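You operate a simulated robot arm through the tools that you are given. There is no shell and no other tool. Be economical: measure what you need, move in short steps, check, and stop when the job is done.

You run a simulated robot arm. Do the job below in one go: nothing can be reset, and whatever is moved stays where it is left.

## Task
Raise stop 1, then jog the empty chain forward and back again.
Fine: yellow knob to 1; hold the white button two or three seconds, once each way.

Only the result counts: the job must be done as asked and must still hold three seconds after the hand-in. Knocking over, shifting, dropping, spilling or breaking anything else fails it.

## Robot
A 7-joint arm with a two-finger parallel gripper, fixed in place. Base frame: the origin is at the foot of the arm, x ahead of it, y to its left, z up. Units: mm, degrees, N and s.
With the tool pointing down near the work surface it reaches from about 300 to 700 mm from the base axis. Its first joint turns from -66.0 to 66.0 degrees. Payload 1.57 kg.
Tool frame: the origin (TCP) lies between the finger pads and is the grasp point; the fingertips stand 30 mm ahead of it; z points along the fingers, y is the line along which they close. The gripper opens to 110 mm. The fingers are 24 mm wide and 12 mm thick; the gripper's body (48 by 112 mm) begins 78 mm behind the TCP.
Orientation is that of the tool frame in the base frame, as a unit quaternion [w, x, y, z]. With the fingers straight down and closing along the base's y, the tool's x points along the base's -x, its y along +y and its z along -z.

## Interface
- The arm moves only by the tool send_rows. Its arguments are lists of equal length, an entry for each row: "linear": the shift along the tool's x, y, z in mm, a list of three; "dr": the turn, a rotation vector about the tool's x, y, z in degrees, a list of three; "hand": the finger opening in mm, from 0 to 110. In form: {"linear": [[tx, ty, tz], ...], "dr": [[wx, wy, wz], ...], "hand": [hand, ...]}. A call has 1 to 12 rows; each row is the pose to reach, as a shift and turn from the pose commanded when the call began, along the tool's axes at that moment. Each row takes 0.2 s and may step no farther than 50 mm and 8.6 degrees from the row before; otherwise, or with a gripper value out of range, the whole call is refused. A pose out of reach is approached as far as the arm can. The call stops where the force on the tool passes 40 N (or 10 N more than at its start, if that is more) or the arm is blocked; 0.2 s more then pass. The fingers move at their own pace (about 108 mm/s each) and stop on an object; they squeeze with about 36 N. The grip force told is the motor's: it shows also when the fingers shut on nothing. Time passes only in rows, and 0.2 s behind the last, so rows that repeat a pose let the fingers close. It gives the time, the measured TCP pose, the force on the tool (base axes), the opening and the grip force at its end, in the units of the frame above (readings bear some noise), with the torque about the TCP (base axes, N m) and any sound that the robot's microphone picked up, and new pictures: "pictures" is both (left out), scene, wrist or none.
- Cameras (640 x 400 px; columns grow to the right, rows downward): "scene" is fixed at [163.5, -383, 1417.1]; the picture's right is [0.83, -0.56, 0.00], its down [-0.32, -0.46, -0.83] and it looks along [0.47, 0.68, -0.56] (base axes); focal length 353 px, centre (320, 200). "wrist" rides on the gripper at [70, 16, -141] in the tool frame; the picture's right is [-0.23, 0.97, 0.00], its down [-0.86, -0.20, -0.48] and it looks along [-0.47, -0.11, 0.88] (tool axes); focal length 222 px, centre (320, 200). There is no depth. A picture from a camera that has moved, and an enlarged one, comes with that camera's place and axes in the base frame and with its lens. The place of the scene camera against the robot may be out by one fixed shift of up to 18 mm in any direction.
- enlarge(camera, box): a new picture of the part [left, top, right, bottom] of that camera's present view, enlarged. The clock stands still meanwhile.
- sign_off(): hands the job in; it is judged then, once.

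Work in short steps. Places have to be worked out from the pictures, the camera data and where the tool is seen: move nearer, look again, correct. Check each grasp and each placing, and mend what went wrong. You have 120 turns and 200 pictures in all, those below and enlarged ones among them. Open the gripper and draw the arm clear of the work before you hand the job in, unless the task says otherwise; then end with one line.

The tools are called after "Request:" by a JSON object that holds its "api" and its "payload". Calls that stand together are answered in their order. send_rows: Moves the arm, as the interface text tells. Its arguments: {"type":"object","properties":{"linear":{"type":"array"},"dr":{"type":"array"},"hand":{"type":"array"},"pictures":{"type":"string","enum":["both","scene","wrist","none"]}},"required":["linear","dr","hand"]} The other tools are called the same way: enlarge (camera, box) takes an enlarged picture of a part of a camera's view; sign_off () hands the job in.

At the start:

```text
time: 0.0
tcp_pos: [391.3, 199.6, 1032.9]
orientation: [0.0, 0.0, 1.0, 0.001]
wrist_force: [1.5, -0.3, 0.5]
wrist_torque: [0.02, 0.04, 0.02]
grip_width: 110.1
gripper_force: 0.0
```

scene: 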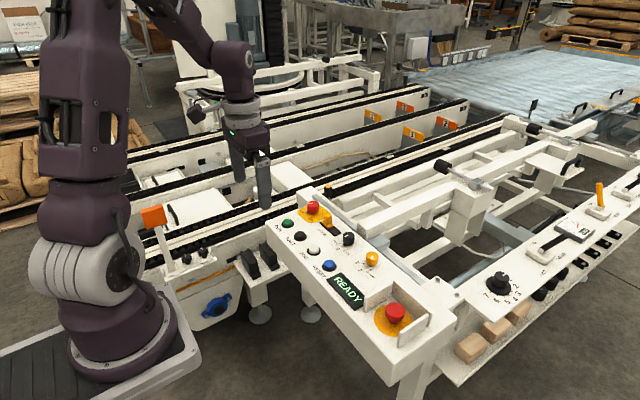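
wrist: 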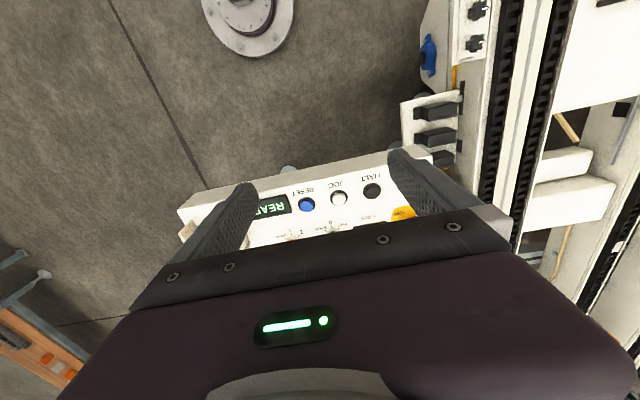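

The panel lies ahead of the arm; I enlarge it to read the labels.

Request:
{"api": "enlarge", "payload": {"camera": "scene", "box": [250, 180, 450, 350]}}

Request:
{"api": "enlarge", "payload": {"camera": "scene", "box": [440, 160, 640, 340]}}

Request:
{"api": "enlarge", "payload": {"camera": "wrist", "box": [160, 130, 460, 250]}}

```text
2.35 times, centred on (350, 265) of scene
camera zoom: at [163.5, -383.0, 1417.1], right [0.83, -0.56, 0.0], down [-0.32, -0.46, -0.83], along [0.47, 0.68, -0.56], focal length 831 px, centre (249, 47)
```

zoom: 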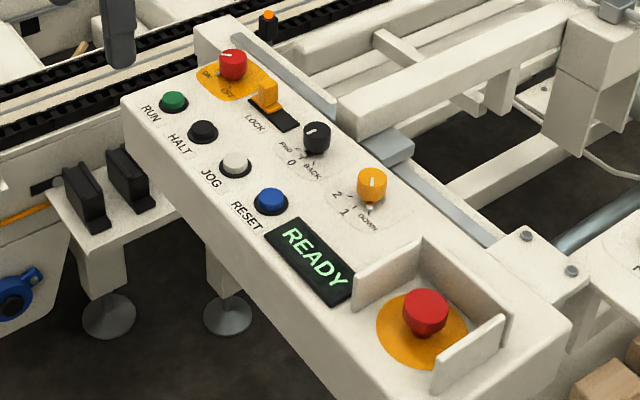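

```text
2.22 times, centred on (540, 250) of scene
camera zoom: at [163.5, -383.0, 1417.1], right [0.83, -0.56, 0.0], down [-0.32, -0.46, -0.83], along [0.47, 0.68, -0.56], focal length 785 px, centre (-169, 89)
```

zoom: 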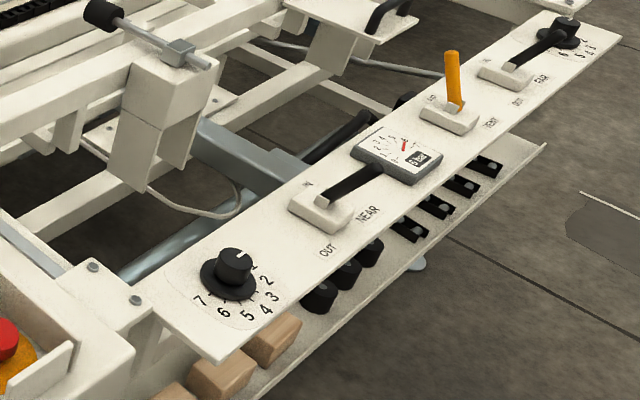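

```text
2.13 times, centred on (310, 190) of wrist
camera zoom: at [321.9, 216.7, 1175.2], right [0.23, 0.97, 0.0], down [0.86, -0.2, 0.48], along [0.47, -0.11, -0.88], focal length 474 px, centre (341, 221)
```

zoom: 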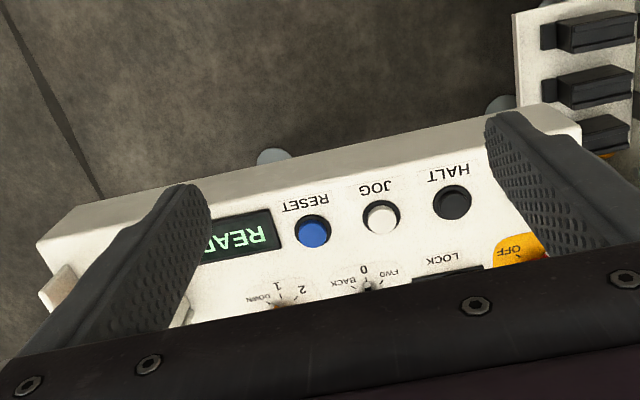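

Triangulating from the two views puts the panel top near z≈750–770, the JOG button near (551,204), and the yellow knob near (622,85). I move over the panel, still high, for a better view.

Request:
{"api": "send_rows", "payload": {"linear": [[-40, -18, 17], [-80, -35, 35], [-120, -52, 52], [-160, -70, 70], [-160, -70, 70]], "dr": [[0, 0, 0], [0, 0, 0], [0, 0, 0], [0, 0, 0], [0, 0, 0]], "hand": [110, 110, 110, 110, 110]}}

```text
time: 1.2
tcp_pos: [550.4, 129.9, 962.0]
orientation: [-0.001, 0.0, 1.0, 0.0]
wrist_force: [-0.1, -0.4, -0.4]
wrist_torque: [0.0, 0.02, 0.0]
grip_width: 109.8
gripper_force: 0.0
camera wrist: at [481.6, 147.2, 1104.7], right [0.23, 0.97, 0.0], down [0.86, -0.2, 0.48], along [0.47, -0.11, -0.88], focal length 222 px, centre (320, 200)
```

scene: 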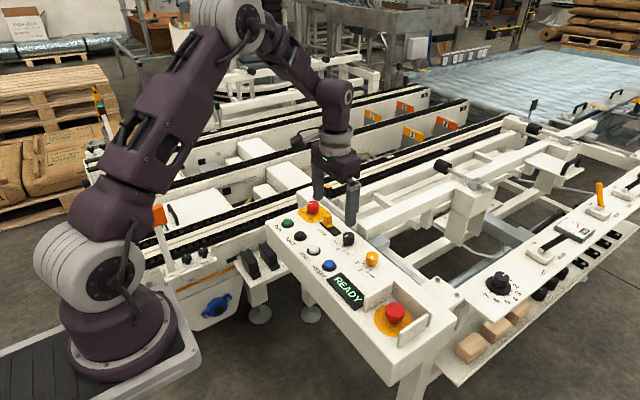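
wrist: 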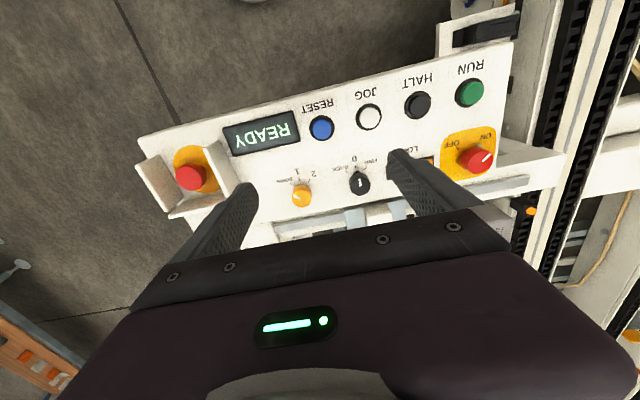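

Request:
{"api": "enlarge", "payload": {"camera": "wrist", "box": [250, 130, 410, 230]}}

Request:
{"api": "enlarge", "payload": {"camera": "scene", "box": [320, 220, 400, 280]}}

```text
4.00 times, centred on (330, 180) of wrist
camera zoom: at [481.6, 147.2, 1104.7], right [0.23, 0.97, 0.0], down [0.86, -0.2, 0.48], along [0.47, -0.11, -0.88], focal length 888 px, centre (280, 280)
```

zoom: 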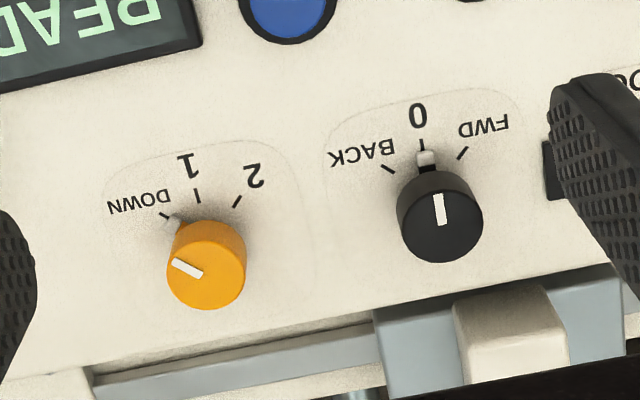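

```text
6.67 times, centred on (360, 250) of scene
camera zoom: at [163.5, -383.0, 1417.1], right [0.83, -0.56, 0.0], down [-0.32, -0.46, -0.83], along [0.47, 0.68, -0.56], focal length 2355 px, centre (53, -133)
```

zoom: 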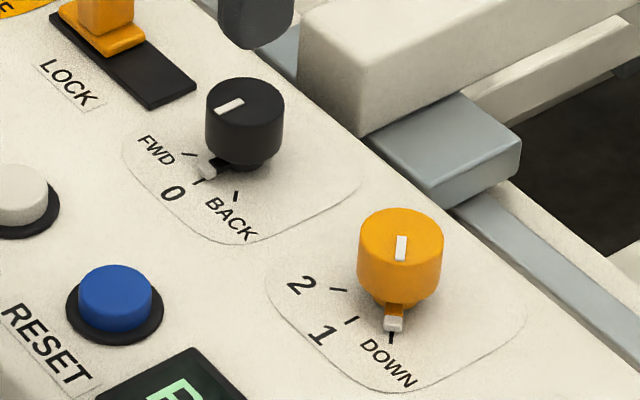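

The yellow knob is at DOWN and the black one at 0. The steps look about 45° apart, clockwise from DOWN to 1 to 2. I move above the yellow knob, keeping clear of it, to refine its position.

Request:
{"api": "send_rows", "payload": {"linear": [[-23, -13, 28], [-46, -26, 56], [-69, -39, 84], [-90, -51, 110], [-90, -51, 110]], "dr": [[0, 0, 0], [0, 0, 0], [0, 0, 0], [0, 0, 0], [0, 0, 0]], "hand": [90, 80, 70, 70, 70]}}

```text
time: 2.4
tcp_pos: [641.5, 77.8, 849.9]
orientation: [0.0, 0.0, 1.0, 0.0]
wrist_force: [0.0, -0.6, -0.3]
wrist_torque: [0.03, 0.03, -0.01]
grip_width: 70.1
gripper_force: 0.0
camera wrist: at [572.3, 93.8, 993.3], right [0.23, 0.97, 0.0], down [0.86, -0.2, 0.48], along [0.47, -0.11, -0.88], focal length 222 px, centre (320, 200)
```

scene: 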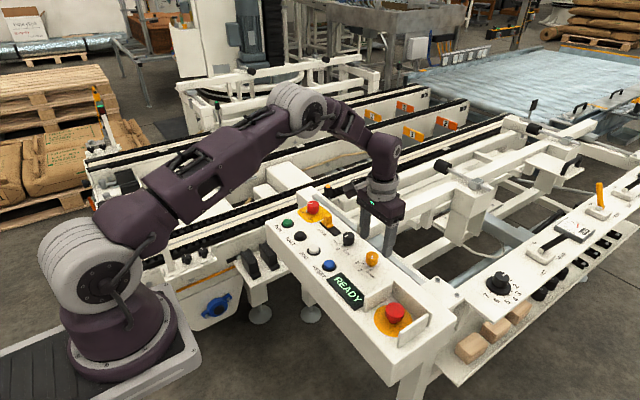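
wrist: 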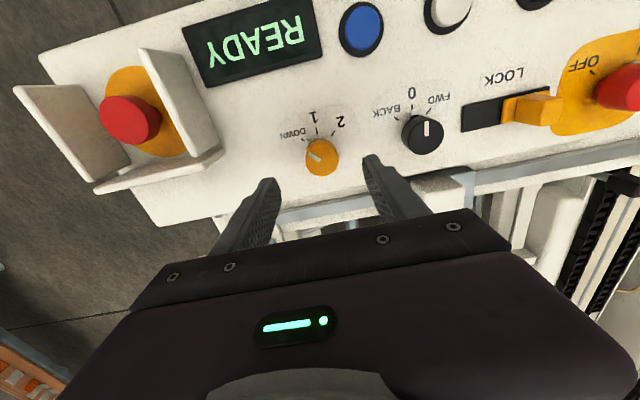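

Request:
{"api": "enlarge", "payload": {"camera": "wrist", "box": [260, 70, 460, 195]}}

Request:
{"api": "enlarge", "payload": {"camera": "scene", "box": [320, 180, 440, 300]}}

```text
3.20 times, centred on (360, 132) of wrist
camera zoom: at [572.3, 93.8, 993.3], right [0.23, 0.97, 0.0], down [0.86, -0.2, 0.48], along [0.47, -0.11, -0.88], focal length 711 px, centre (192, 416)
```

zoom: 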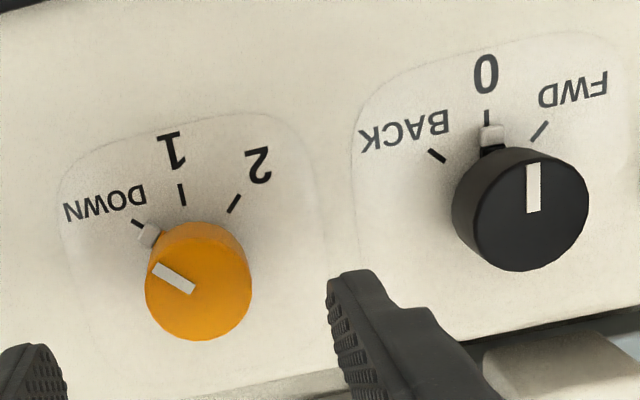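

```text
3.33 times, centred on (380, 240) of scene
camera zoom: at [163.5, -383.0, 1417.1], right [0.83, -0.56, 0.0], down [-0.32, -0.46, -0.83], along [0.47, 0.68, -0.56], focal length 1178 px, centre (120, 67)
```

zoom: 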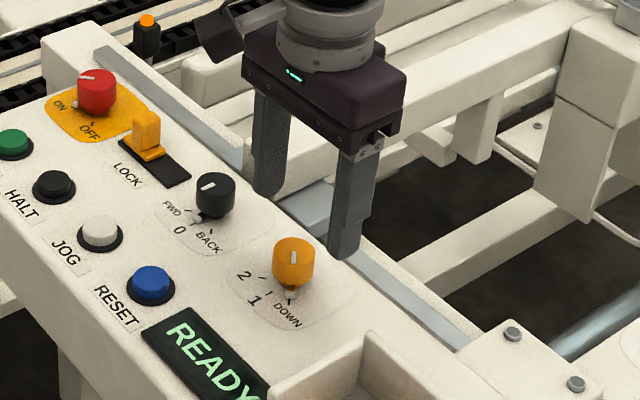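

Two wrist views agree: the yellow knob's top centre is at about (639,80,789) and it's about 30 mm across, while the black knob's is at about (638,175). I turn the tool −45°, so the fingers close square to the pointer, and centre it over the yellow knob.

Request:
{"api": "send_rows", "payload": {"linear": [[0, 0, 0], [0, 0, 0], [2, 1.5, 0], [2, 1.5, 0], [2, 1.5, 0], [2, 1.5, 0], [2, 1.5, 0]], "dr": [[0, 0, -7.5], [0, 0, -15], [0, 0, -22.5], [0, 0, -30], [0, 0, -37.5], [0, 0, -45], [0, 0, -45]], "hand": [70, 70, 70, 70, 70, 70, 70]}}

```text
time: 4.0
tcp_pos: [638.9, 81.8, 852.6]
orientation: [0.0, -0.384, 0.923, -0.001]
wrist_force: [-0.4, 0.3, 0.2]
wrist_torque: [-0.02, 0.0, -0.01]
grip_width: 70.0
gripper_force: 0.0
camera wrist: at [578.8, 43.2, 994.7], right [-0.53, 0.85, 0.0], down [0.74, 0.47, 0.48], along [0.41, 0.25, -0.88], focal length 222 px, centre (320, 200)
```

scene: 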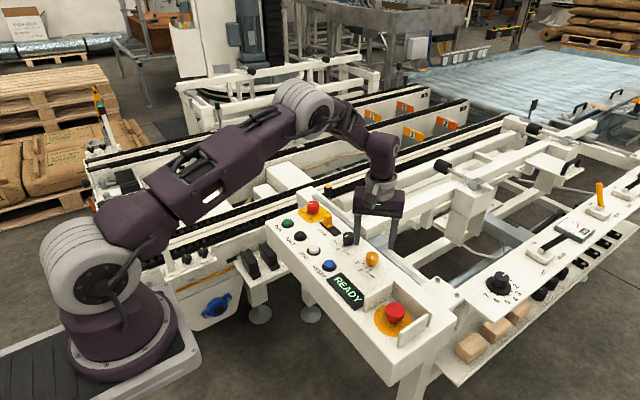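
wrist: 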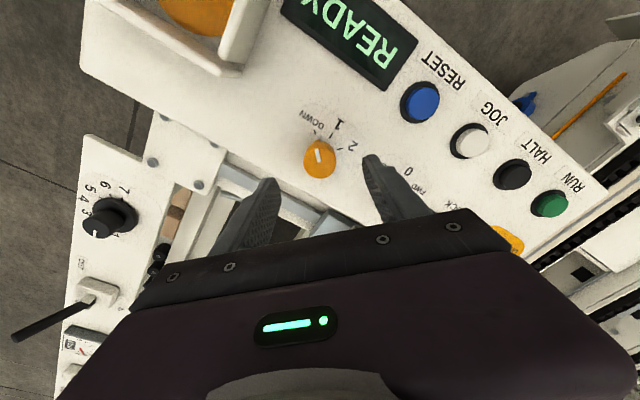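

Request:
{"api": "enlarge", "payload": {"camera": "wrist", "box": [270, 100, 430, 200]}}

```text
4.00 times, centred on (350, 150) of wrist
camera zoom: at [578.8, 43.2, 994.7], right [-0.53, 0.85, 0.0], down [0.74, 0.47, 0.48], along [0.41, 0.25, -0.88], focal length 888 px, centre (200, 400)
```

zoom: 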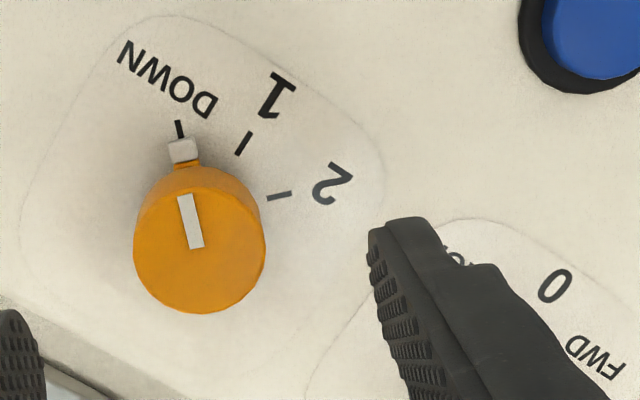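

The knob is centred between the fingers and the step angle is about 45°. I descend with the fingers open, then close.

Request:
{"api": "send_rows", "payload": {"linear": [[1, 0, 20], [1, 0, 40], [1, 0, 55], [1, 0, 55], [1, 0, 55], [1, 0, 55], [1, 0, 55]], "dr": [[0, 0, 0], [0, 0, 0], [0, 0, 0], [0, 0, 0], [0, 0, 0], [0, 0, 0], [0, 0, 0]], "hand": [70, 70, 70, 50, 40, 20, 20]}}

```text
time: 5.6
tcp_pos: [638.8, 80.7, 797.5]
orientation: [0.0, -0.383, 0.924, 0.0]
wrist_force: [3.2, -1.2, -3.5]
wrist_torque: [0.08, -0.28, -0.01]
grip_width: 31.8
gripper_force: 40.4
camera wrist: at [578.2, 43.1, 940.2], right [-0.53, 0.85, 0.0], down [0.75, 0.46, 0.48], along [0.41, 0.25, -0.88], focal length 222 px, centre (320, 200)
```

scene: 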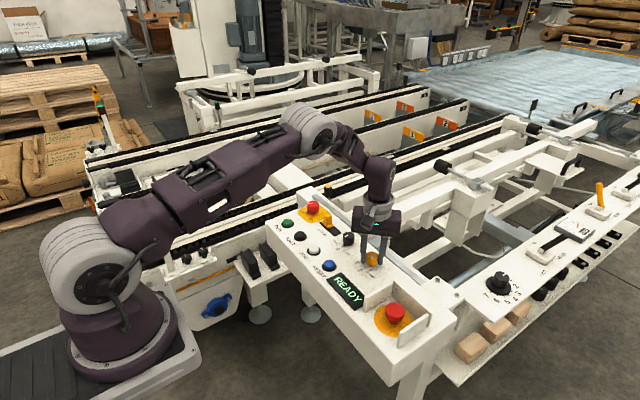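
wrist: 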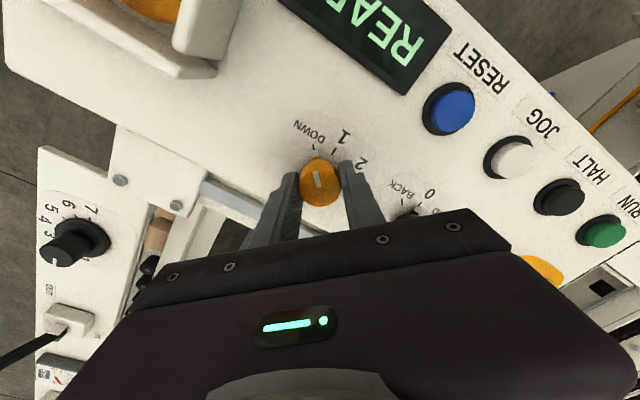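

The knob is gripped (31.8 mm opening, low side force). I turn it +45° to position 1.

Request:
{"api": "send_rows", "payload": {"linear": [[0, 0, 0], [0, 0, 0], [0, 0, 0], [0, 0, 0], [0, 0, 0], [0, 0, 0], [0, 0, 0]], "dr": [[0, 0, 7.5], [0, 0, 15], [0, 0, 22.5], [0, 0, 30], [0, 0, 37.5], [0, 0, 45], [0, 0, 45]], "hand": [20, 20, 20, 20, 20, 20, 20]}}

```text
time: 7.2
tcp_pos: [638.7, 79.6, 797.5]
orientation: [0.001, 0.001, 1.0, 0.001]
wrist_force: [11.8, 5.5, 0.8]
wrist_torque: [0.14, 0.16, -0.01]
grip_width: 31.6
gripper_force: 40.5
camera wrist: at [569.4, 96.5, 940.1], right [0.23, 0.97, 0.0], down [0.85, -0.2, 0.48], along [0.47, -0.11, -0.88], focal length 222 px, centre (320, 200)
```

scene: 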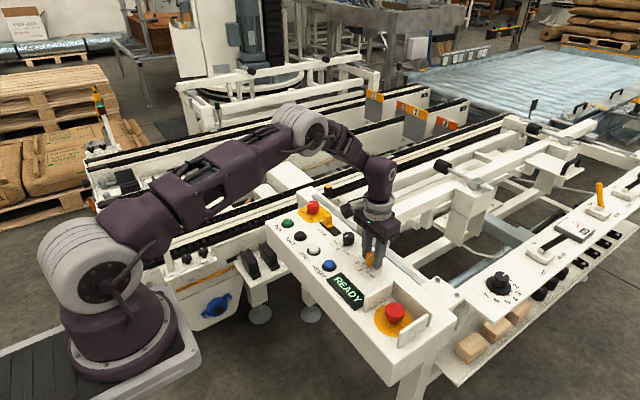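
wrist: 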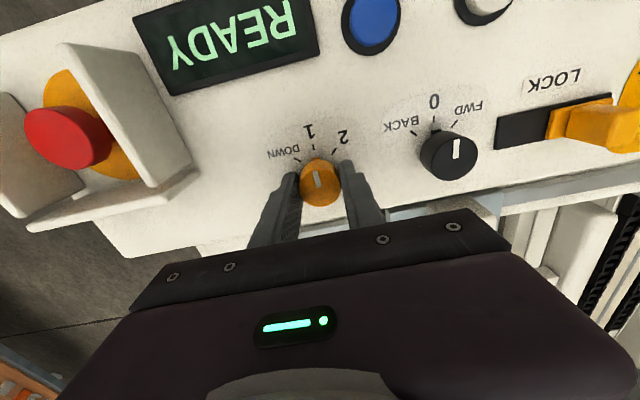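

The pointer is now at 1 and a stop on the conveyor has moved. I open, rise and check.

Request:
{"api": "send_rows", "payload": {"linear": [[0, 0, 0], [0, 0, 0], [0, 0, -25], [0, 0, -54], [0, 0, -54]], "dr": [[0, 0, 0], [0, 0, 0], [0, 0, 0], [0, 0, 0], [0, 0, 0]], "hand": [60, 66, 66, 66, 66], "pictures": "none"}}

Request:
{"api": "enlarge", "payload": {"camera": "wrist", "box": [260, 70, 460, 195]}}

Request:
{"api": "enlarge", "payload": {"camera": "scene", "box": [320, 70, 480, 170]}}

```text
time: 8.4
tcp_pos: [639.2, 79.3, 853.5]
orientation: [0.0, -0.001, 1.0, -0.001]
wrist_force: [-0.9, -0.7, 0.4]
wrist_torque: [-0.01, 0.04, 0.0]
grip_width: 65.9
gripper_force: 0.0
```

```text
3.20 times, centred on (360, 132) of wrist
camera zoom: at [569.9, 96.5, 994.8], right [0.23, 0.97, 0.0], down [0.86, -0.2, 0.48], along [0.47, -0.11, -0.88], focal length 711 px, centre (192, 416)
```

zoom: 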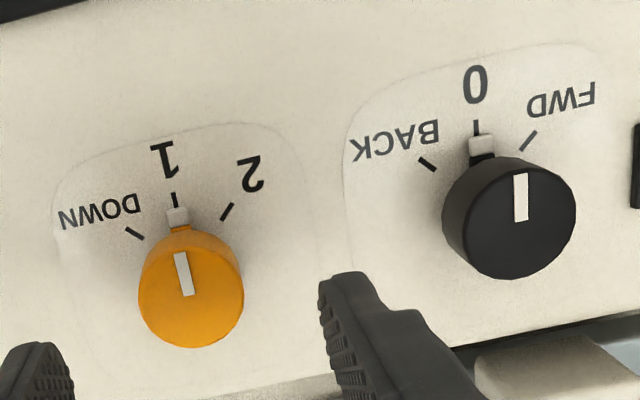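

```text
4.00 times, centred on (400, 120) of scene
camera zoom: at [163.5, -383.0, 1417.1], right [0.83, -0.56, 0.0], down [-0.32, -0.46, -0.83], along [0.47, 0.68, -0.56], focal length 1413 px, centre (0, 520)
```

zoom: 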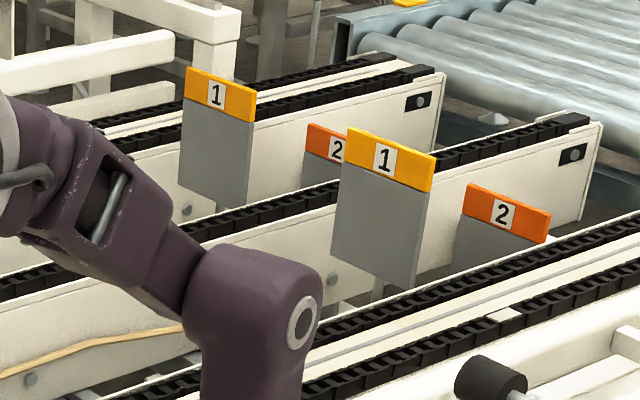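

Stop 1 is up and stop 2 is still down. Next is the black selector at about (638,175), so I move above it.

Request:
{"api": "send_rows", "payload": {"linear": [[0, 40, 0], [0, 80, 0], [1, 96, 0], [1, 96, 0]], "dr": [[0, 0, 0], [0, 0, 0], [0, 0, 0], [0, 0, 0]], "hand": [66, 66, 66, 66], "pictures": "wrist"}}

Request:
{"api": "enlarge", "payload": {"camera": "wrist", "box": [240, 100, 400, 200]}}

```text
time: 9.4
tcp_pos: [636.9, 177.3, 852.2]
orientation: [0.0, 0.0, 1.0, 0.0]
wrist_force: [-0.2, -0.3, -0.7]
wrist_torque: [-0.05, 0.01, 0.02]
grip_width: 66.1
gripper_force: 0.0
camera wrist: at [567.6, 193.6, 994.4], right [0.23, 0.97, 0.0], down [0.86, -0.2, 0.48], along [0.47, -0.11, -0.88], focal length 222 px, centre (320, 200)
```

wrist: 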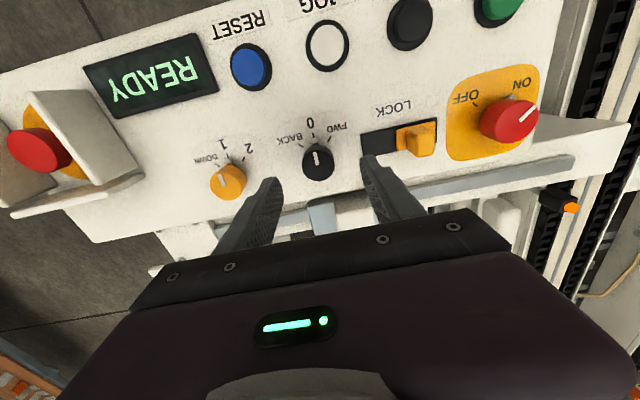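

```text
4.00 times, centred on (320, 150) of wrist
camera zoom: at [567.6, 193.6, 994.4], right [0.23, 0.97, 0.0], down [0.86, -0.2, 0.48], along [0.47, -0.11, -0.88], focal length 888 px, centre (320, 400)
```

zoom: 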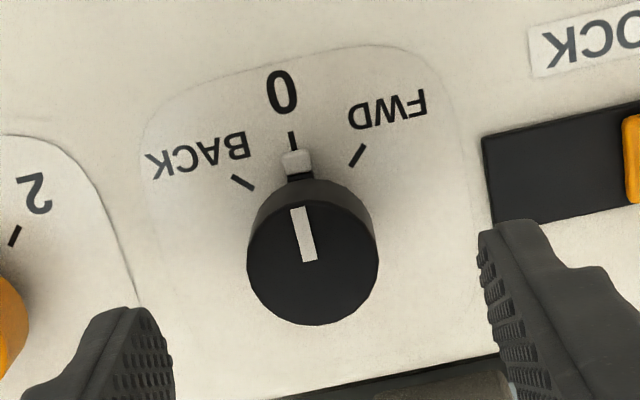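

The knob is centred to within about 2 mm in y. I correct that, descend, grip, and turn +45° to FWD.

Request:
{"api": "send_rows", "payload": {"linear": [[0, -2, 20], [0, -2, 40], [0, -2, 54], [0, -2, 54], [0, -2, 54], [0, -2, 54], [0, -2, 54]], "dr": [[0, 0, 0], [0, 0, 0], [0, 0, 0], [0, 0, 0], [0, 0, 0], [0, 0, 0], [0, 0, 0]], "hand": [66, 66, 66, 50, 40, 20, 20], "pictures": "wrist"}}

```text
time: 11.0
tcp_pos: [637.7, 175.0, 797.2]
orientation: [0.0, 0.0, 1.0, 0.0]
wrist_force: [1.2, 2.0, -3.2]
wrist_torque: [0.04, -0.35, 0.03]
grip_width: 31.3
gripper_force: 40.0
camera wrist: at [568.7, 191.4, 940.1], right [0.23, 0.97, 0.0], down [0.86, -0.2, 0.48], along [0.47, -0.11, -0.88], focal length 222 px, centre (320, 200)
```

wrist: 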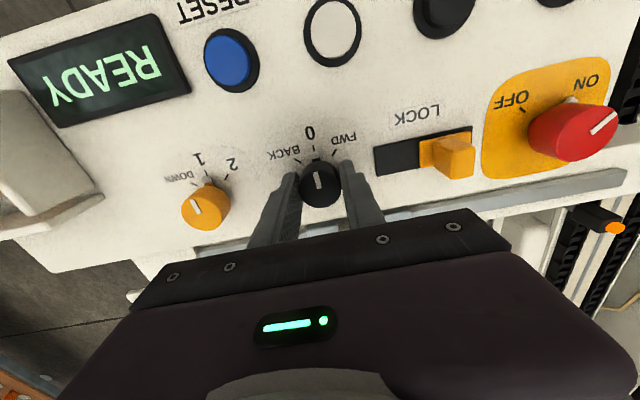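

Gripped. I turn to FWD, then release and rise.

Request:
{"api": "send_rows", "payload": {"linear": [[0, 0, 0], [0, 0, 0], [0, 0, 0], [0, 0, 0], [0, 0, 0], [0, 0, 0], [0, 0, 0], [0, 0, 0], [0, 0, 0], [0, 0, -25], [0, 0, -54], [0, 0, -54]], "dr": [[0, 0, 7.5], [0, 0, 15], [0, 0, 22.5], [0, 0, 30], [0, 0, 37.5], [0, 0, 45], [0, 0, 45], [0, 0, 45], [0, 0, 45], [0, 0, 45], [0, 0, 45], [0, 0, 45]], "hand": [20, 20, 20, 20, 20, 20, 20, 50, 60, 60, 60, 60]}}

Request:
{"api": "enlarge", "payload": {"camera": "wrist", "box": [240, 100, 400, 200]}}

```text
time: 13.6
tcp_pos: [637.3, 175.9, 853.7]
orientation: [0.0, 0.383, 0.924, 0.0]
wrist_force: [-0.2, -0.1, -0.5]
wrist_torque: [0.0, -0.02, -0.02]
grip_width: 60.2
gripper_force: 0.0
camera wrist: at [600.2, 236.6, 995.9], right [0.85, 0.53, 0.0], down [0.46, -0.75, 0.48], along [0.25, -0.41, -0.88], focal length 222 px, centre (320, 200)
```

scene: 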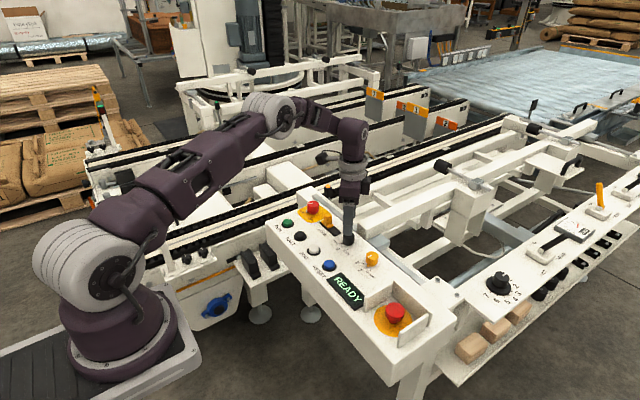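
wrist: 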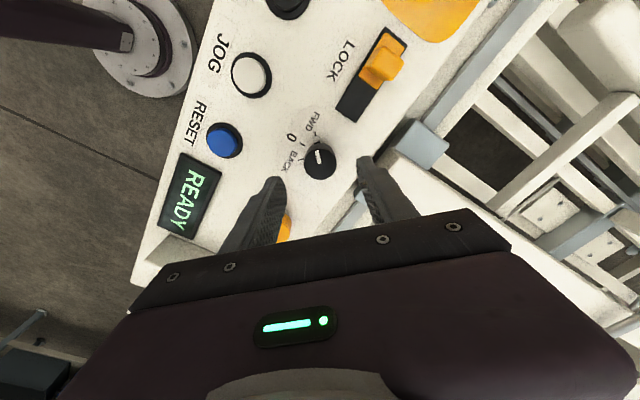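

```text
4.00 times, centred on (320, 150) of wrist
camera zoom: at [600.2, 236.6, 995.9], right [0.85, 0.53, 0.0], down [0.46, -0.75, 0.48], along [0.25, -0.41, -0.88], focal length 888 px, centre (320, 400)
```

zoom: 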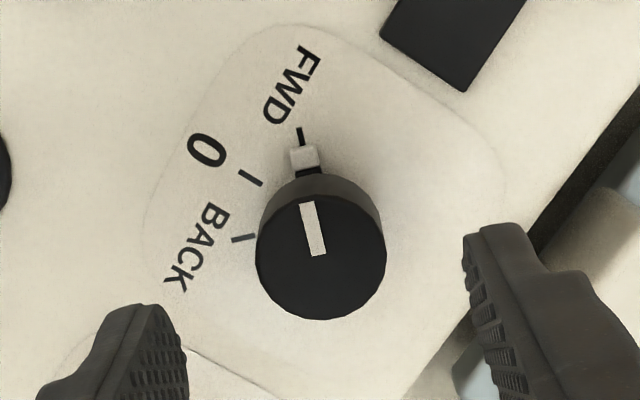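

The selector is at FWD. JOG is at about (545,205) with its top near z 763, so I close the fingers and move above it, tips at about 775.

Request:
{"api": "send_rows", "payload": {"linear": [[30, -15, 0], [58, -30, 0], [86, -44, 0], [86, -44, 0], [86, -44, 30], [86, -44, 47], [86, -44, 47]], "dr": [[0, 0, 0], [0, 0, 0], [0, 0, 0], [0, 0, 0], [0, 0, 0], [0, 0, 0], [0, 0, 0]], "hand": [60, 40, 20, 0, 0, 0, 0]}}

Request:
{"api": "enlarge", "payload": {"camera": "scene", "box": [260, 190, 380, 290]}}

Request:
{"api": "enlarge", "payload": {"camera": "wrist", "box": [220, 110, 420, 235]}}

```text
time: 15.2
tcp_pos: [545.6, 204.4, 804.2]
orientation: [0.0, 0.382, 0.924, 0.0]
wrist_force: [0.3, 0.8, 0.6]
wrist_torque: [0.01, 0.02, 0.02]
grip_width: 0.0
gripper_force: 21.2
camera wrist: at [508.2, 265.8, 946.2], right [0.85, 0.53, 0.0], down [0.46, -0.75, 0.48], along [0.25, -0.41, -0.88], focal length 222 px, centre (320, 200)
```

scene: 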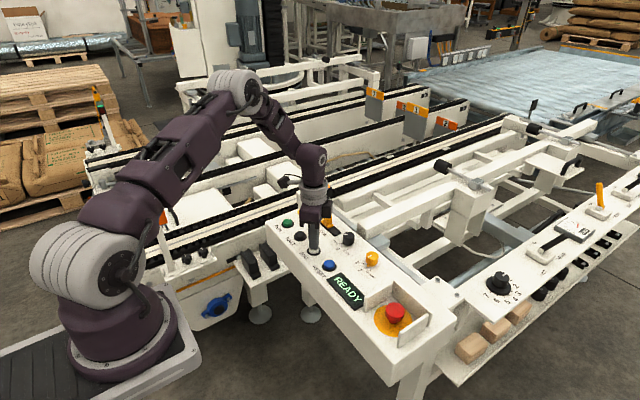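
wrist: 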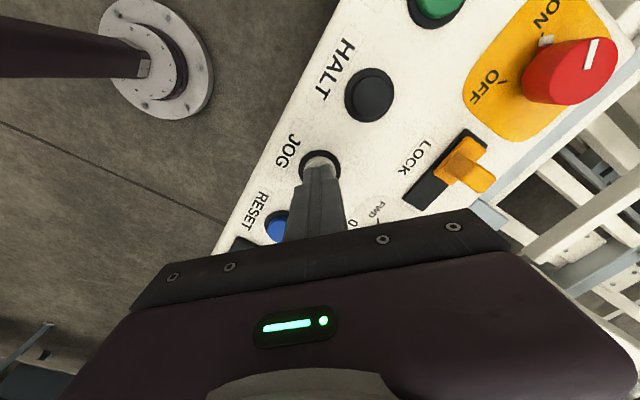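

```text
4.00 times, centred on (320, 240) of scene
camera zoom: at [163.5, -383.0, 1417.1], right [0.83, -0.56, 0.0], down [-0.32, -0.46, -0.83], along [0.47, 0.68, -0.56], focal length 1413 px, centre (320, 40)
```

zoom: 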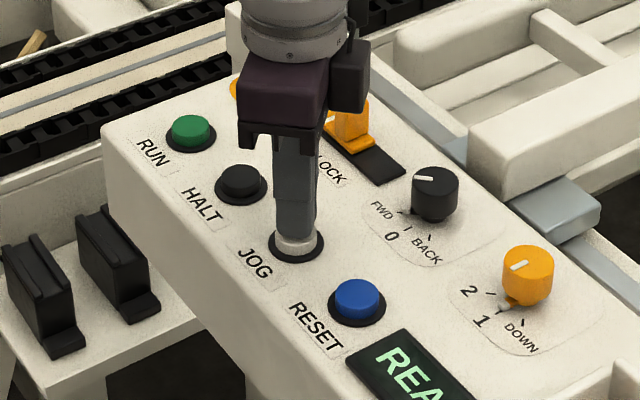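

```text
3.20 times, centred on (320, 172) of wrist
camera zoom: at [508.2, 265.8, 946.2], right [0.85, 0.53, 0.0], down [0.46, -0.75, 0.48], along [0.25, -0.41, -0.88], focal length 711 px, centre (320, 288)
```

zoom: 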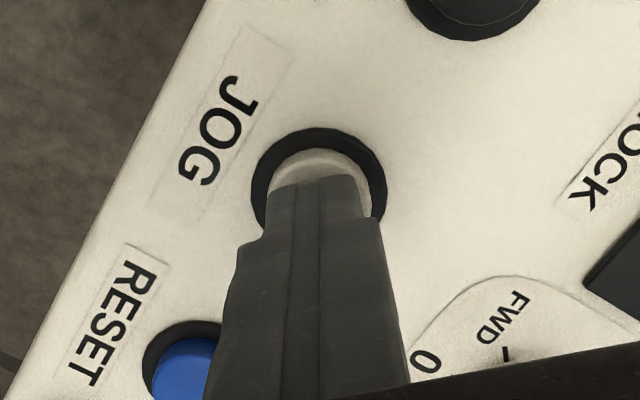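

The fingertips stand just above the JOG button. I press down in small steps and read the force and display.

Request:
{"api": "send_rows", "payload": {"linear": [[0, 0, 8], [0, 0, 11], [0, 0, 13], [0, 0, 15]], "dr": [[0, 0, 0], [0, 0, 0], [0, 0, 0], [0, 0, 0]], "hand": [0, 0, 0, 0], "pictures": "scene"}}

```text
time: 16.2
tcp_pos: [547.8, 206.4, 796.2]
orientation: [0.004, 0.382, 0.924, 0.003]
wrist_force: [-20.4, -3.5, 129.8]
wrist_torque: [0.3, -0.05, -0.22]
grip_width: 0.0
gripper_force: 21.1
heard: click
stopped in row 4: the force on the tool passed its limit at 42 N (the readings are from after the stop); the commanded pose is now the measured one
```

scene: 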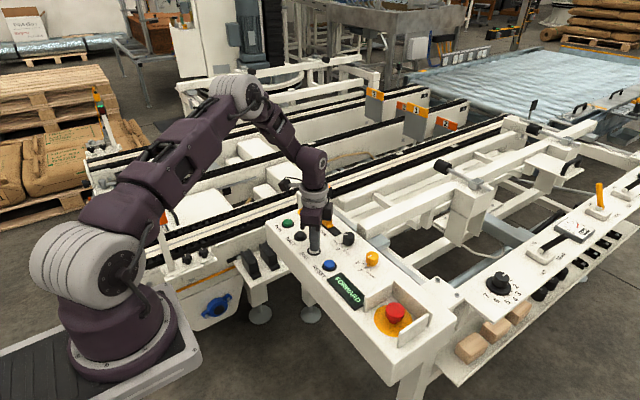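

The click came and the display reads FORWARD, but the force was high. The command has now relaxed to the measured pose, so I hold there.

Request:
{"api": "send_rows", "payload": {"linear": [[0, 0, 0], [0, 0, 0], [0, 0, 0], [0, 0, 0]], "dr": [[0, 0, 0], [0, 0, 0], [0, 0, 0], [0, 0, 0]], "hand": [0, 0, 0, 0], "pictures": "scene"}}

```text
time: 17.2
tcp_pos: [547.4, 205.0, 793.0]
orientation: [0.002, 0.382, 0.924, 0.003]
wrist_force: [15.4, 7.3, 33.9]
wrist_torque: [0.19, -0.46, 0.02]
grip_width: 0.1
gripper_force: 21.5
```

scene: 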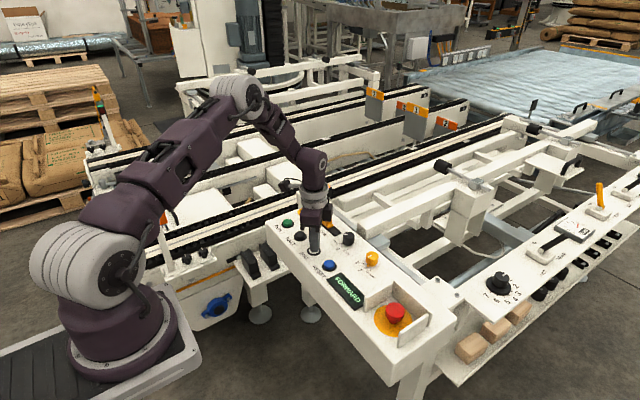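

Still FORWARD with a moderate force, about 1.3 s in. I hold about 1 s longer and then lift.

Request:
{"api": "send_rows", "payload": {"linear": [[0, 0, 0], [0, 0, 0], [0, 0, 0], [0, 0, 0], [0, 0, 0], [0, 0, -25], [0, 0, -58], [0, 0, -58]], "dr": [[0, 0, 0], [0, 0, 0], [0, 0, 0], [0, 0, 0], [0, 0, 0], [0, 0, 0], [0, 0, 0], [0, 0, 0]], "hand": [0, 0, 0, 0, 0, 0, 0, 0]}}

```text
time: 19.0
tcp_pos: [546.1, 203.6, 849.4]
orientation: [0.0, 0.383, 0.924, 0.001]
wrist_force: [0.3, 0.2, -0.2]
wrist_torque: [0.0, 0.02, 0.03]
grip_width: 0.2
gripper_force: 21.3
camera wrist: at [508.6, 264.1, 990.9], right [0.85, 0.53, 0.0], down [0.46, -0.75, 0.48], along [0.25, -0.41, -0.88], focal length 222 px, centre (320, 200)
```

scene: 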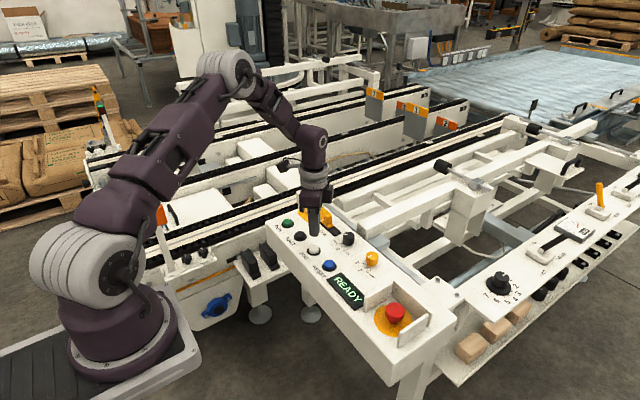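
wrist: 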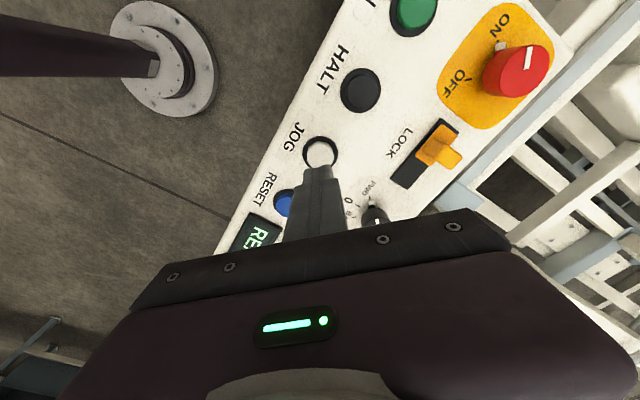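

READY again and the forward jog is done. I go back above the black knob with the fingers open.

Request:
{"api": "send_rows", "payload": {"linear": [[-28, 15, 0], [-56, 30, 0], [-84.7, 45, 0], [-84.7, 45, 0], [-84.7, 45, 0]], "dr": [[0, 0, 0], [0, 0, 0], [0, 0, 0], [0, 0, 0], [0, 0, 0]], "hand": [20, 40, 60, 60, 60], "pictures": "none"}}

Request:
{"api": "enlarge", "payload": {"camera": "wrist", "box": [240, 100, 400, 200]}}

```text
time: 20.2
tcp_pos: [638.5, 177.6, 848.8]
orientation: [0.0, 0.383, 0.924, 0.0]
wrist_force: [-0.1, 0.1, -0.3]
wrist_torque: [0.03, 0.02, -0.01]
grip_width: 60.1
gripper_force: 0.0
```

```text
4.00 times, centred on (320, 150) of wrist
camera zoom: at [601.5, 238.3, 992.0], right [0.85, 0.53, 0.0], down [0.46, -0.75, 0.48], along [0.25, -0.41, -0.88], focal length 888 px, centre (320, 400)
```

zoom: 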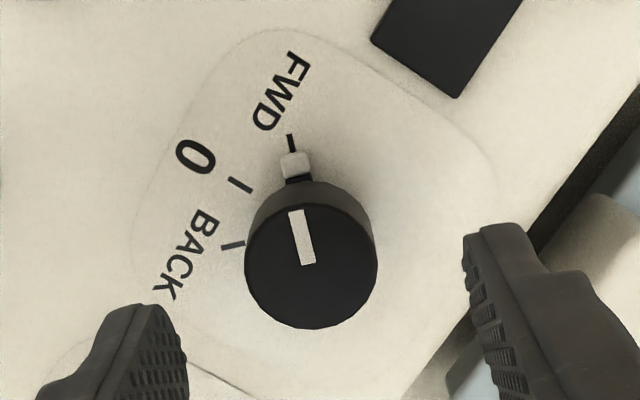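

About 2 mm off in tool y. I correct that, descend and grip.

Request:
{"api": "send_rows", "payload": {"linear": [[0, -2.2, 20], [0, -2.2, 40], [0, -2.2, 52], [0, -2.2, 52], [0, -2.2, 52], [0, -2.2, 52], [0, -2.2, 52]], "dr": [[0, 0, 0], [0, 0, 0], [0, 0, 0], [0, 0, 0], [0, 0, 0], [0, 0, 0], [0, 0, 0]], "hand": [60, 60, 60, 50, 40, 20, 20], "pictures": "none"}}

```text
time: 21.8
tcp_pos: [636.8, 175.7, 796.0]
orientation: [0.0, 0.382, 0.924, 0.0]
wrist_force: [3.4, 2.0, -5.0]
wrist_torque: [0.06, -0.04, 0.03]
grip_width: 31.4
gripper_force: 39.8
```

Gripped. I turn −90°, past 0, to BACK.

Request:
{"api": "send_rows", "payload": {"linear": [[0, 0, 0], [0, 0, 0], [0, 0, 0], [0, 0, 0], [0, 0, 0], [0, 0, 0], [0, 0, 0], [0, 0, 0], [0, 0, 0], [0, 0, 0], [0, 0, 0], [0, 0, 0]], "dr": [[0, 0, -8], [0, 0, -16], [0, 0, -24], [0, 0, -32], [0, 0, -40], [0, 0, -48], [0, 0, -56], [0, 0, -64], [0, 0, -72], [0, 0, -80], [0, 0, -88], [0, 0, -90]], "hand": [20, 20, 20, 20, 20, 20, 20, 20, 20, 20, 20, 20], "pictures": "wrist"}}

```text
time: 24.4
tcp_pos: [636.1, 174.3, 796.2]
orientation: [0.001, -0.383, 0.924, 0.0]
wrist_force: [1.8, -13.1, -13.0]
wrist_torque: [-0.4, 0.2, -0.52]
grip_width: 31.4
gripper_force: 39.8
camera wrist: at [576.4, 136.3, 939.4], right [-0.53, 0.85, 0.0], down [0.74, 0.47, 0.48], along [0.41, 0.25, -0.88], focal length 222 px, centre (320, 200)
```

wrist: 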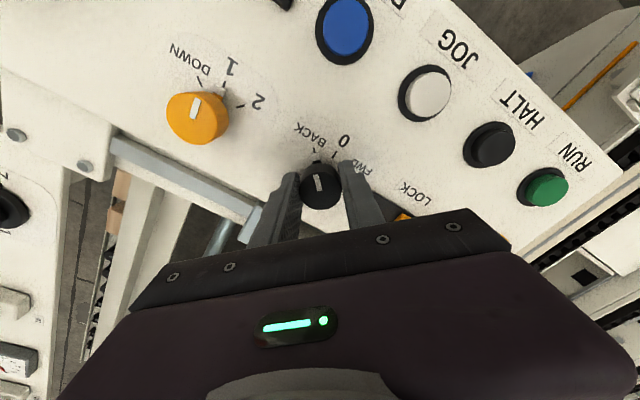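

Pointer at BACK. I release and rise.

Request:
{"api": "send_rows", "payload": {"linear": [[0, 0, 0], [0, 0, 0], [0, 0, -25], [0, 0, -54], [0, 0, -54]], "dr": [[0, 0, 0], [0, 0, 0], [0, 0, 0], [0, 0, 0], [0, 0, 0]], "hand": [50, 60, 60, 60, 60], "pictures": "wrist"}}

Request:
{"api": "enlarge", "payload": {"camera": "wrist", "box": [240, 70, 440, 195]}}

```text
time: 25.6
tcp_pos: [634.4, 174.1, 850.6]
orientation: [0.001, -0.383, 0.924, 0.0]
wrist_force: [0.0, 0.1, -1.3]
wrist_torque: [0.02, -0.01, 0.02]
grip_width: 60.3
gripper_force: 0.1
camera wrist: at [574.8, 136.5, 993.4], right [-0.53, 0.85, 0.0], down [0.74, 0.46, 0.48], along [0.41, 0.25, -0.88], focal length 222 px, centre (320, 200)
```

wrist: 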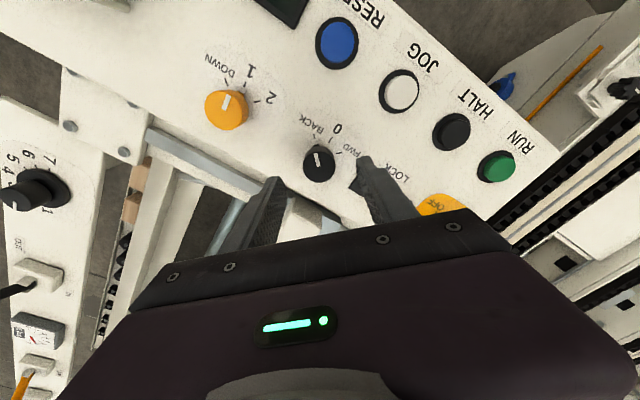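

```text
3.20 times, centred on (340, 132) of wrist
camera zoom: at [574.8, 136.5, 993.4], right [-0.53, 0.85, 0.0], down [0.74, 0.46, 0.48], along [0.41, 0.25, -0.88], focal length 711 px, centre (256, 416)
```

zoom: 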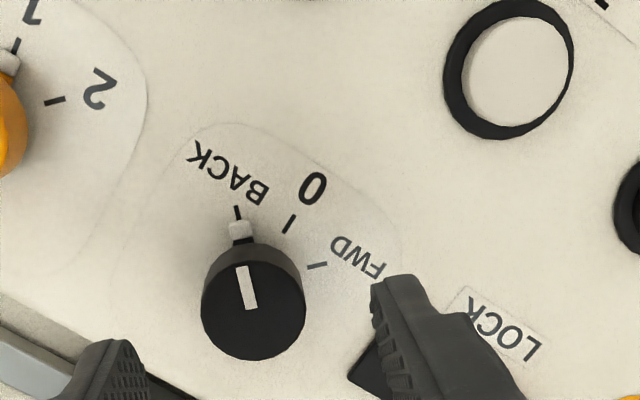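

BACK is set. I move over JOG again with the fingers closed.

Request:
{"api": "send_rows", "payload": {"linear": [[14, 28, 0], [28, 56, 0], [42, 85, 0], [42, 85, 0], [42, 85, 30], [42, 85, 47], [42, 85, 47]], "dr": [[0, 0, 0], [0, 0, 0], [0, 0, 0], [0, 0, 0], [0, 0, 0], [0, 0, 0], [0, 0, 0]], "hand": [60, 40, 20, 0, 0, 0, 0], "pictures": "wrist"}}

Request:
{"api": "enlarge", "payload": {"camera": "scene", "box": [260, 190, 380, 310]}}

```text
time: 27.2
tcp_pos: [546.8, 205.2, 802.4]
orientation: [0.0, -0.384, 0.923, 0.0]
wrist_force: [-0.5, 0.1, 0.4]
wrist_torque: [0.02, -0.01, 0.01]
grip_width: 0.2
gripper_force: 21.1
camera wrist: at [486.1, 168.1, 944.5], right [-0.53, 0.85, 0.0], down [0.74, 0.46, 0.48], along [0.41, 0.25, -0.88], focal length 222 px, centre (320, 200)
```

wrist: 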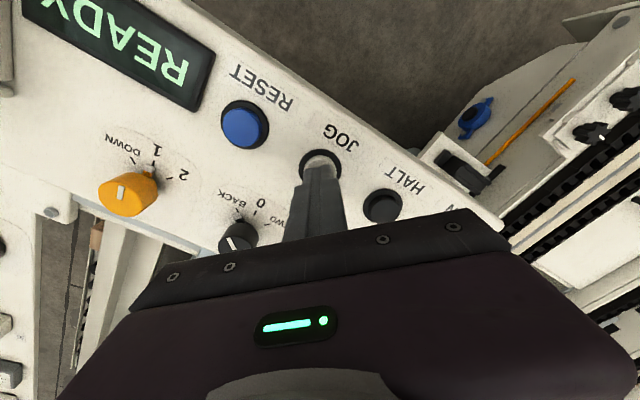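

```text
3.33 times, centred on (320, 250) of scene
camera zoom: at [163.5, -383.0, 1417.1], right [0.83, -0.56, 0.0], down [-0.32, -0.46, -0.83], along [0.47, 0.68, -0.56], focal length 1178 px, centre (320, 33)
```

zoom: 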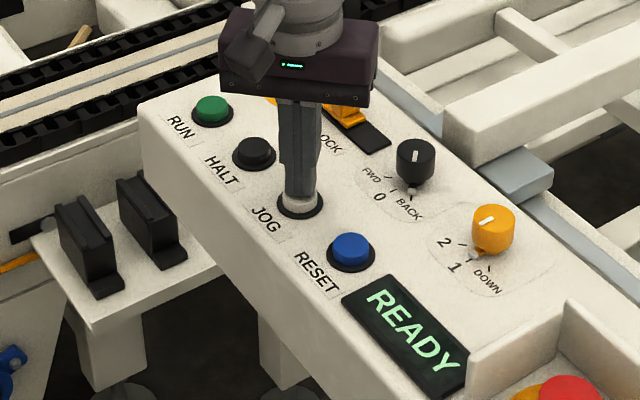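

Aligned over JOG. I press to about z 793 and hold.

Request:
{"api": "send_rows", "payload": {"linear": [[0, 0, 5], [0, 0, 7.5], [0, 0, 9], [0, 0, 9.5], [0, 0, 9.5], [0, 0, 9.5], [0, 0, 9.5]], "dr": [[0, 0, 0], [0, 0, 0], [0, 0, 0], [0, 0, 0], [0, 0, 0], [0, 0, 0], [0, 0, 0]], "hand": [0, 0, 0, 0, 0, 0, 0], "pictures": "scene"}}

```text
time: 28.8
tcp_pos: [544.9, 205.2, 794.5]
orientation: [0.002, -0.384, 0.923, 0.001]
wrist_force: [-1.2, 3.1, 22.5]
wrist_torque: [0.07, 0.07, -0.01]
grip_width: 0.0
gripper_force: 21.1
heard: click
```

scene: 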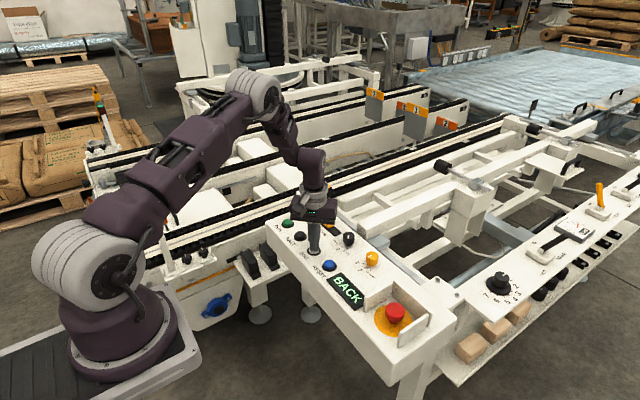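

BACK is running with 22 N, about 0.9 s in. I hold about 1.5 s more, then lift.

Request:
{"api": "send_rows", "payload": {"linear": [[0, 0, 0], [0, 0, 0], [0, 0, 0], [0, 0, 0], [0, 0, 0], [0, 0, 0], [0, 0, 0], [0, 0, -25], [0, 0, -58], [0, 0, -100], [0, 0, -100]], "dr": [[0, 0, 0], [0, 0, 0], [0, 0, 0], [0, 0, 0], [0, 0, 0], [0, 0, 0], [0, 0, 0], [0, 0, 0], [0, 0, 0], [0, 0, 0], [0, 0, 0]], "hand": [0, 0, 0, 0, 0, 0, 0, 0, 0, 0, 0]}}

Request:
{"api": "enlarge", "payload": {"camera": "scene", "box": [250, 70, 480, 340]}}

```text
time: 31.2
tcp_pos: [545.3, 206.5, 893.4]
orientation: [0.001, -0.383, 0.924, 0.0]
wrist_force: [0.9, 0.2, -0.3]
wrist_torque: [0.0, -0.01, 0.0]
grip_width: 0.0
gripper_force: 21.5
camera wrist: at [485.3, 168.4, 1036.3], right [-0.53, 0.85, 0.0], down [0.74, 0.46, 0.48], along [0.41, 0.25, -0.88], focal length 222 px, centre (320, 200)
```

scene: 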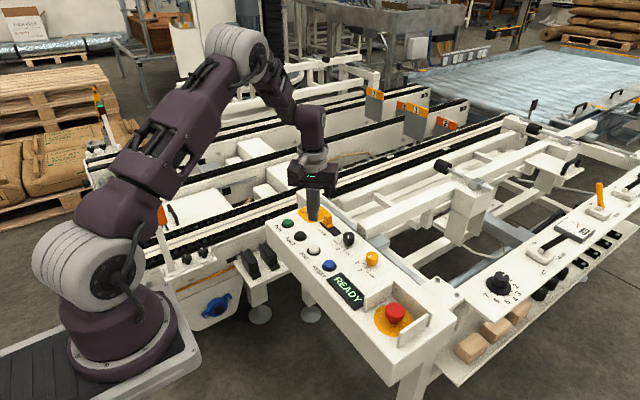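
wrist: 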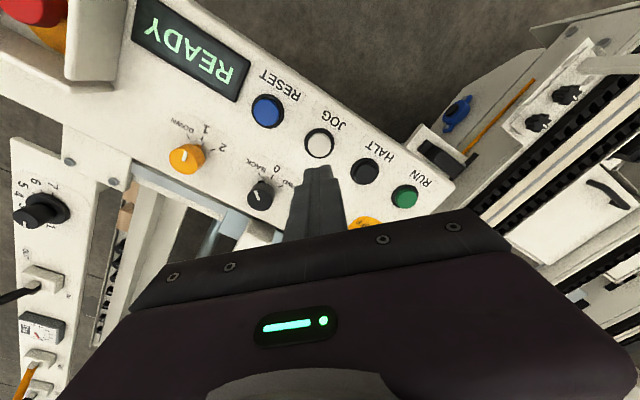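

```text
1.48 times, centred on (365, 205) of scene
camera zoom: at [163.5, -383.0, 1417.1], right [0.83, -0.56, 0.0], down [-0.32, -0.46, -0.83], along [0.47, 0.68, -0.56], focal length 523 px, centre (253, 193)
```

zoom: 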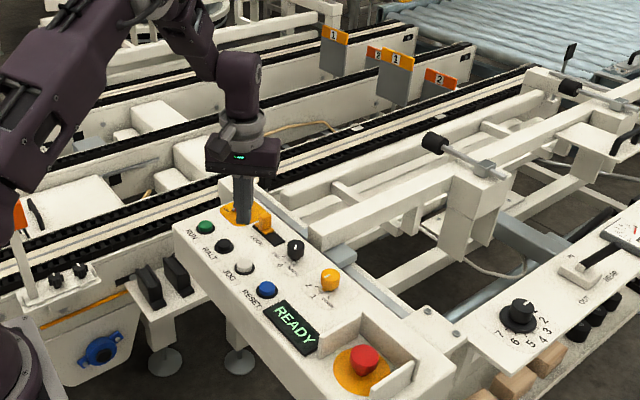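

Both jogs are done, the display is back at READY and stop 1 is up. I open the gripper and draw the arm back and up, clear of the panel.

Request:
{"api": "send_rows", "payload": {"linear": [[20, 20, -30], [45, 45, -45], [70, 70, -60], [95, 85, -75], [95, 85, -75]], "dr": [[0, 0, 0], [0, 0, 0], [0, 0, 0], [0, 0, 0], [0, 0, 0]], "hand": [0, 30, 70, 110, 110]}}

```text
time: 32.4
tcp_pos: [421.3, 198.3, 969.6]
orientation: [0.001, -0.382, 0.924, 0.0]
wrist_force: [-0.5, -0.6, 0.1]
wrist_torque: [-0.01, 0.02, 0.0]
grip_width: 109.6
gripper_force: 0.0
camera wrist: at [360.5, 159.8, 1110.8], right [-0.53, 0.85, 0.0], down [0.74, 0.46, 0.48], along [0.41, 0.25, -0.88], focal length 222 px, centre (320, 200)
```

scene: 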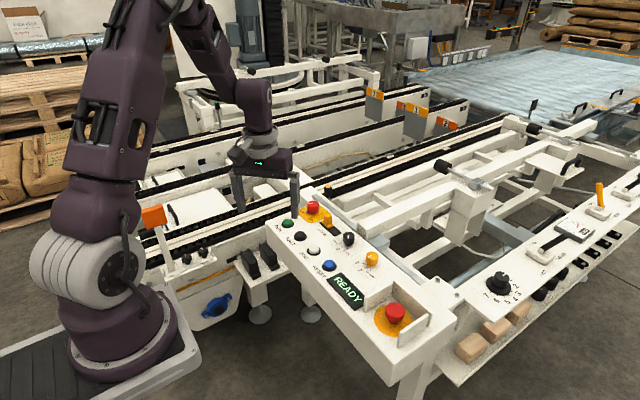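
wrist: 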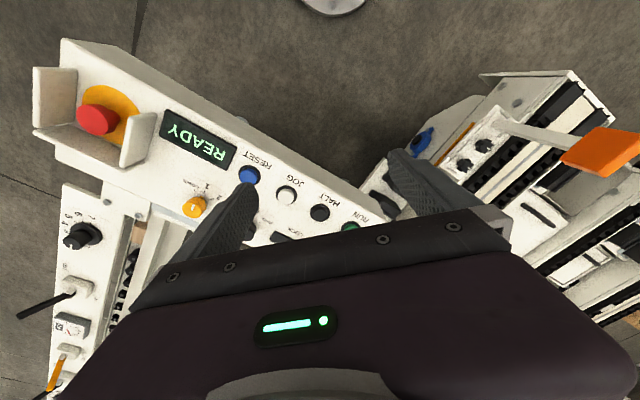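

The arm is clear, the gripper is open and the display reads READY, so I hand the job in.

Request:
{"api": "sign_off", "payload": {}}

```text
The job is handed in.
```

Stop 1 is raised (yellow knob at 1), and the chain was jogged forward and then back, about 2.5 s each way; the forward press briefly hit about 130 N, and the direction selector is left at BACK, not 0.
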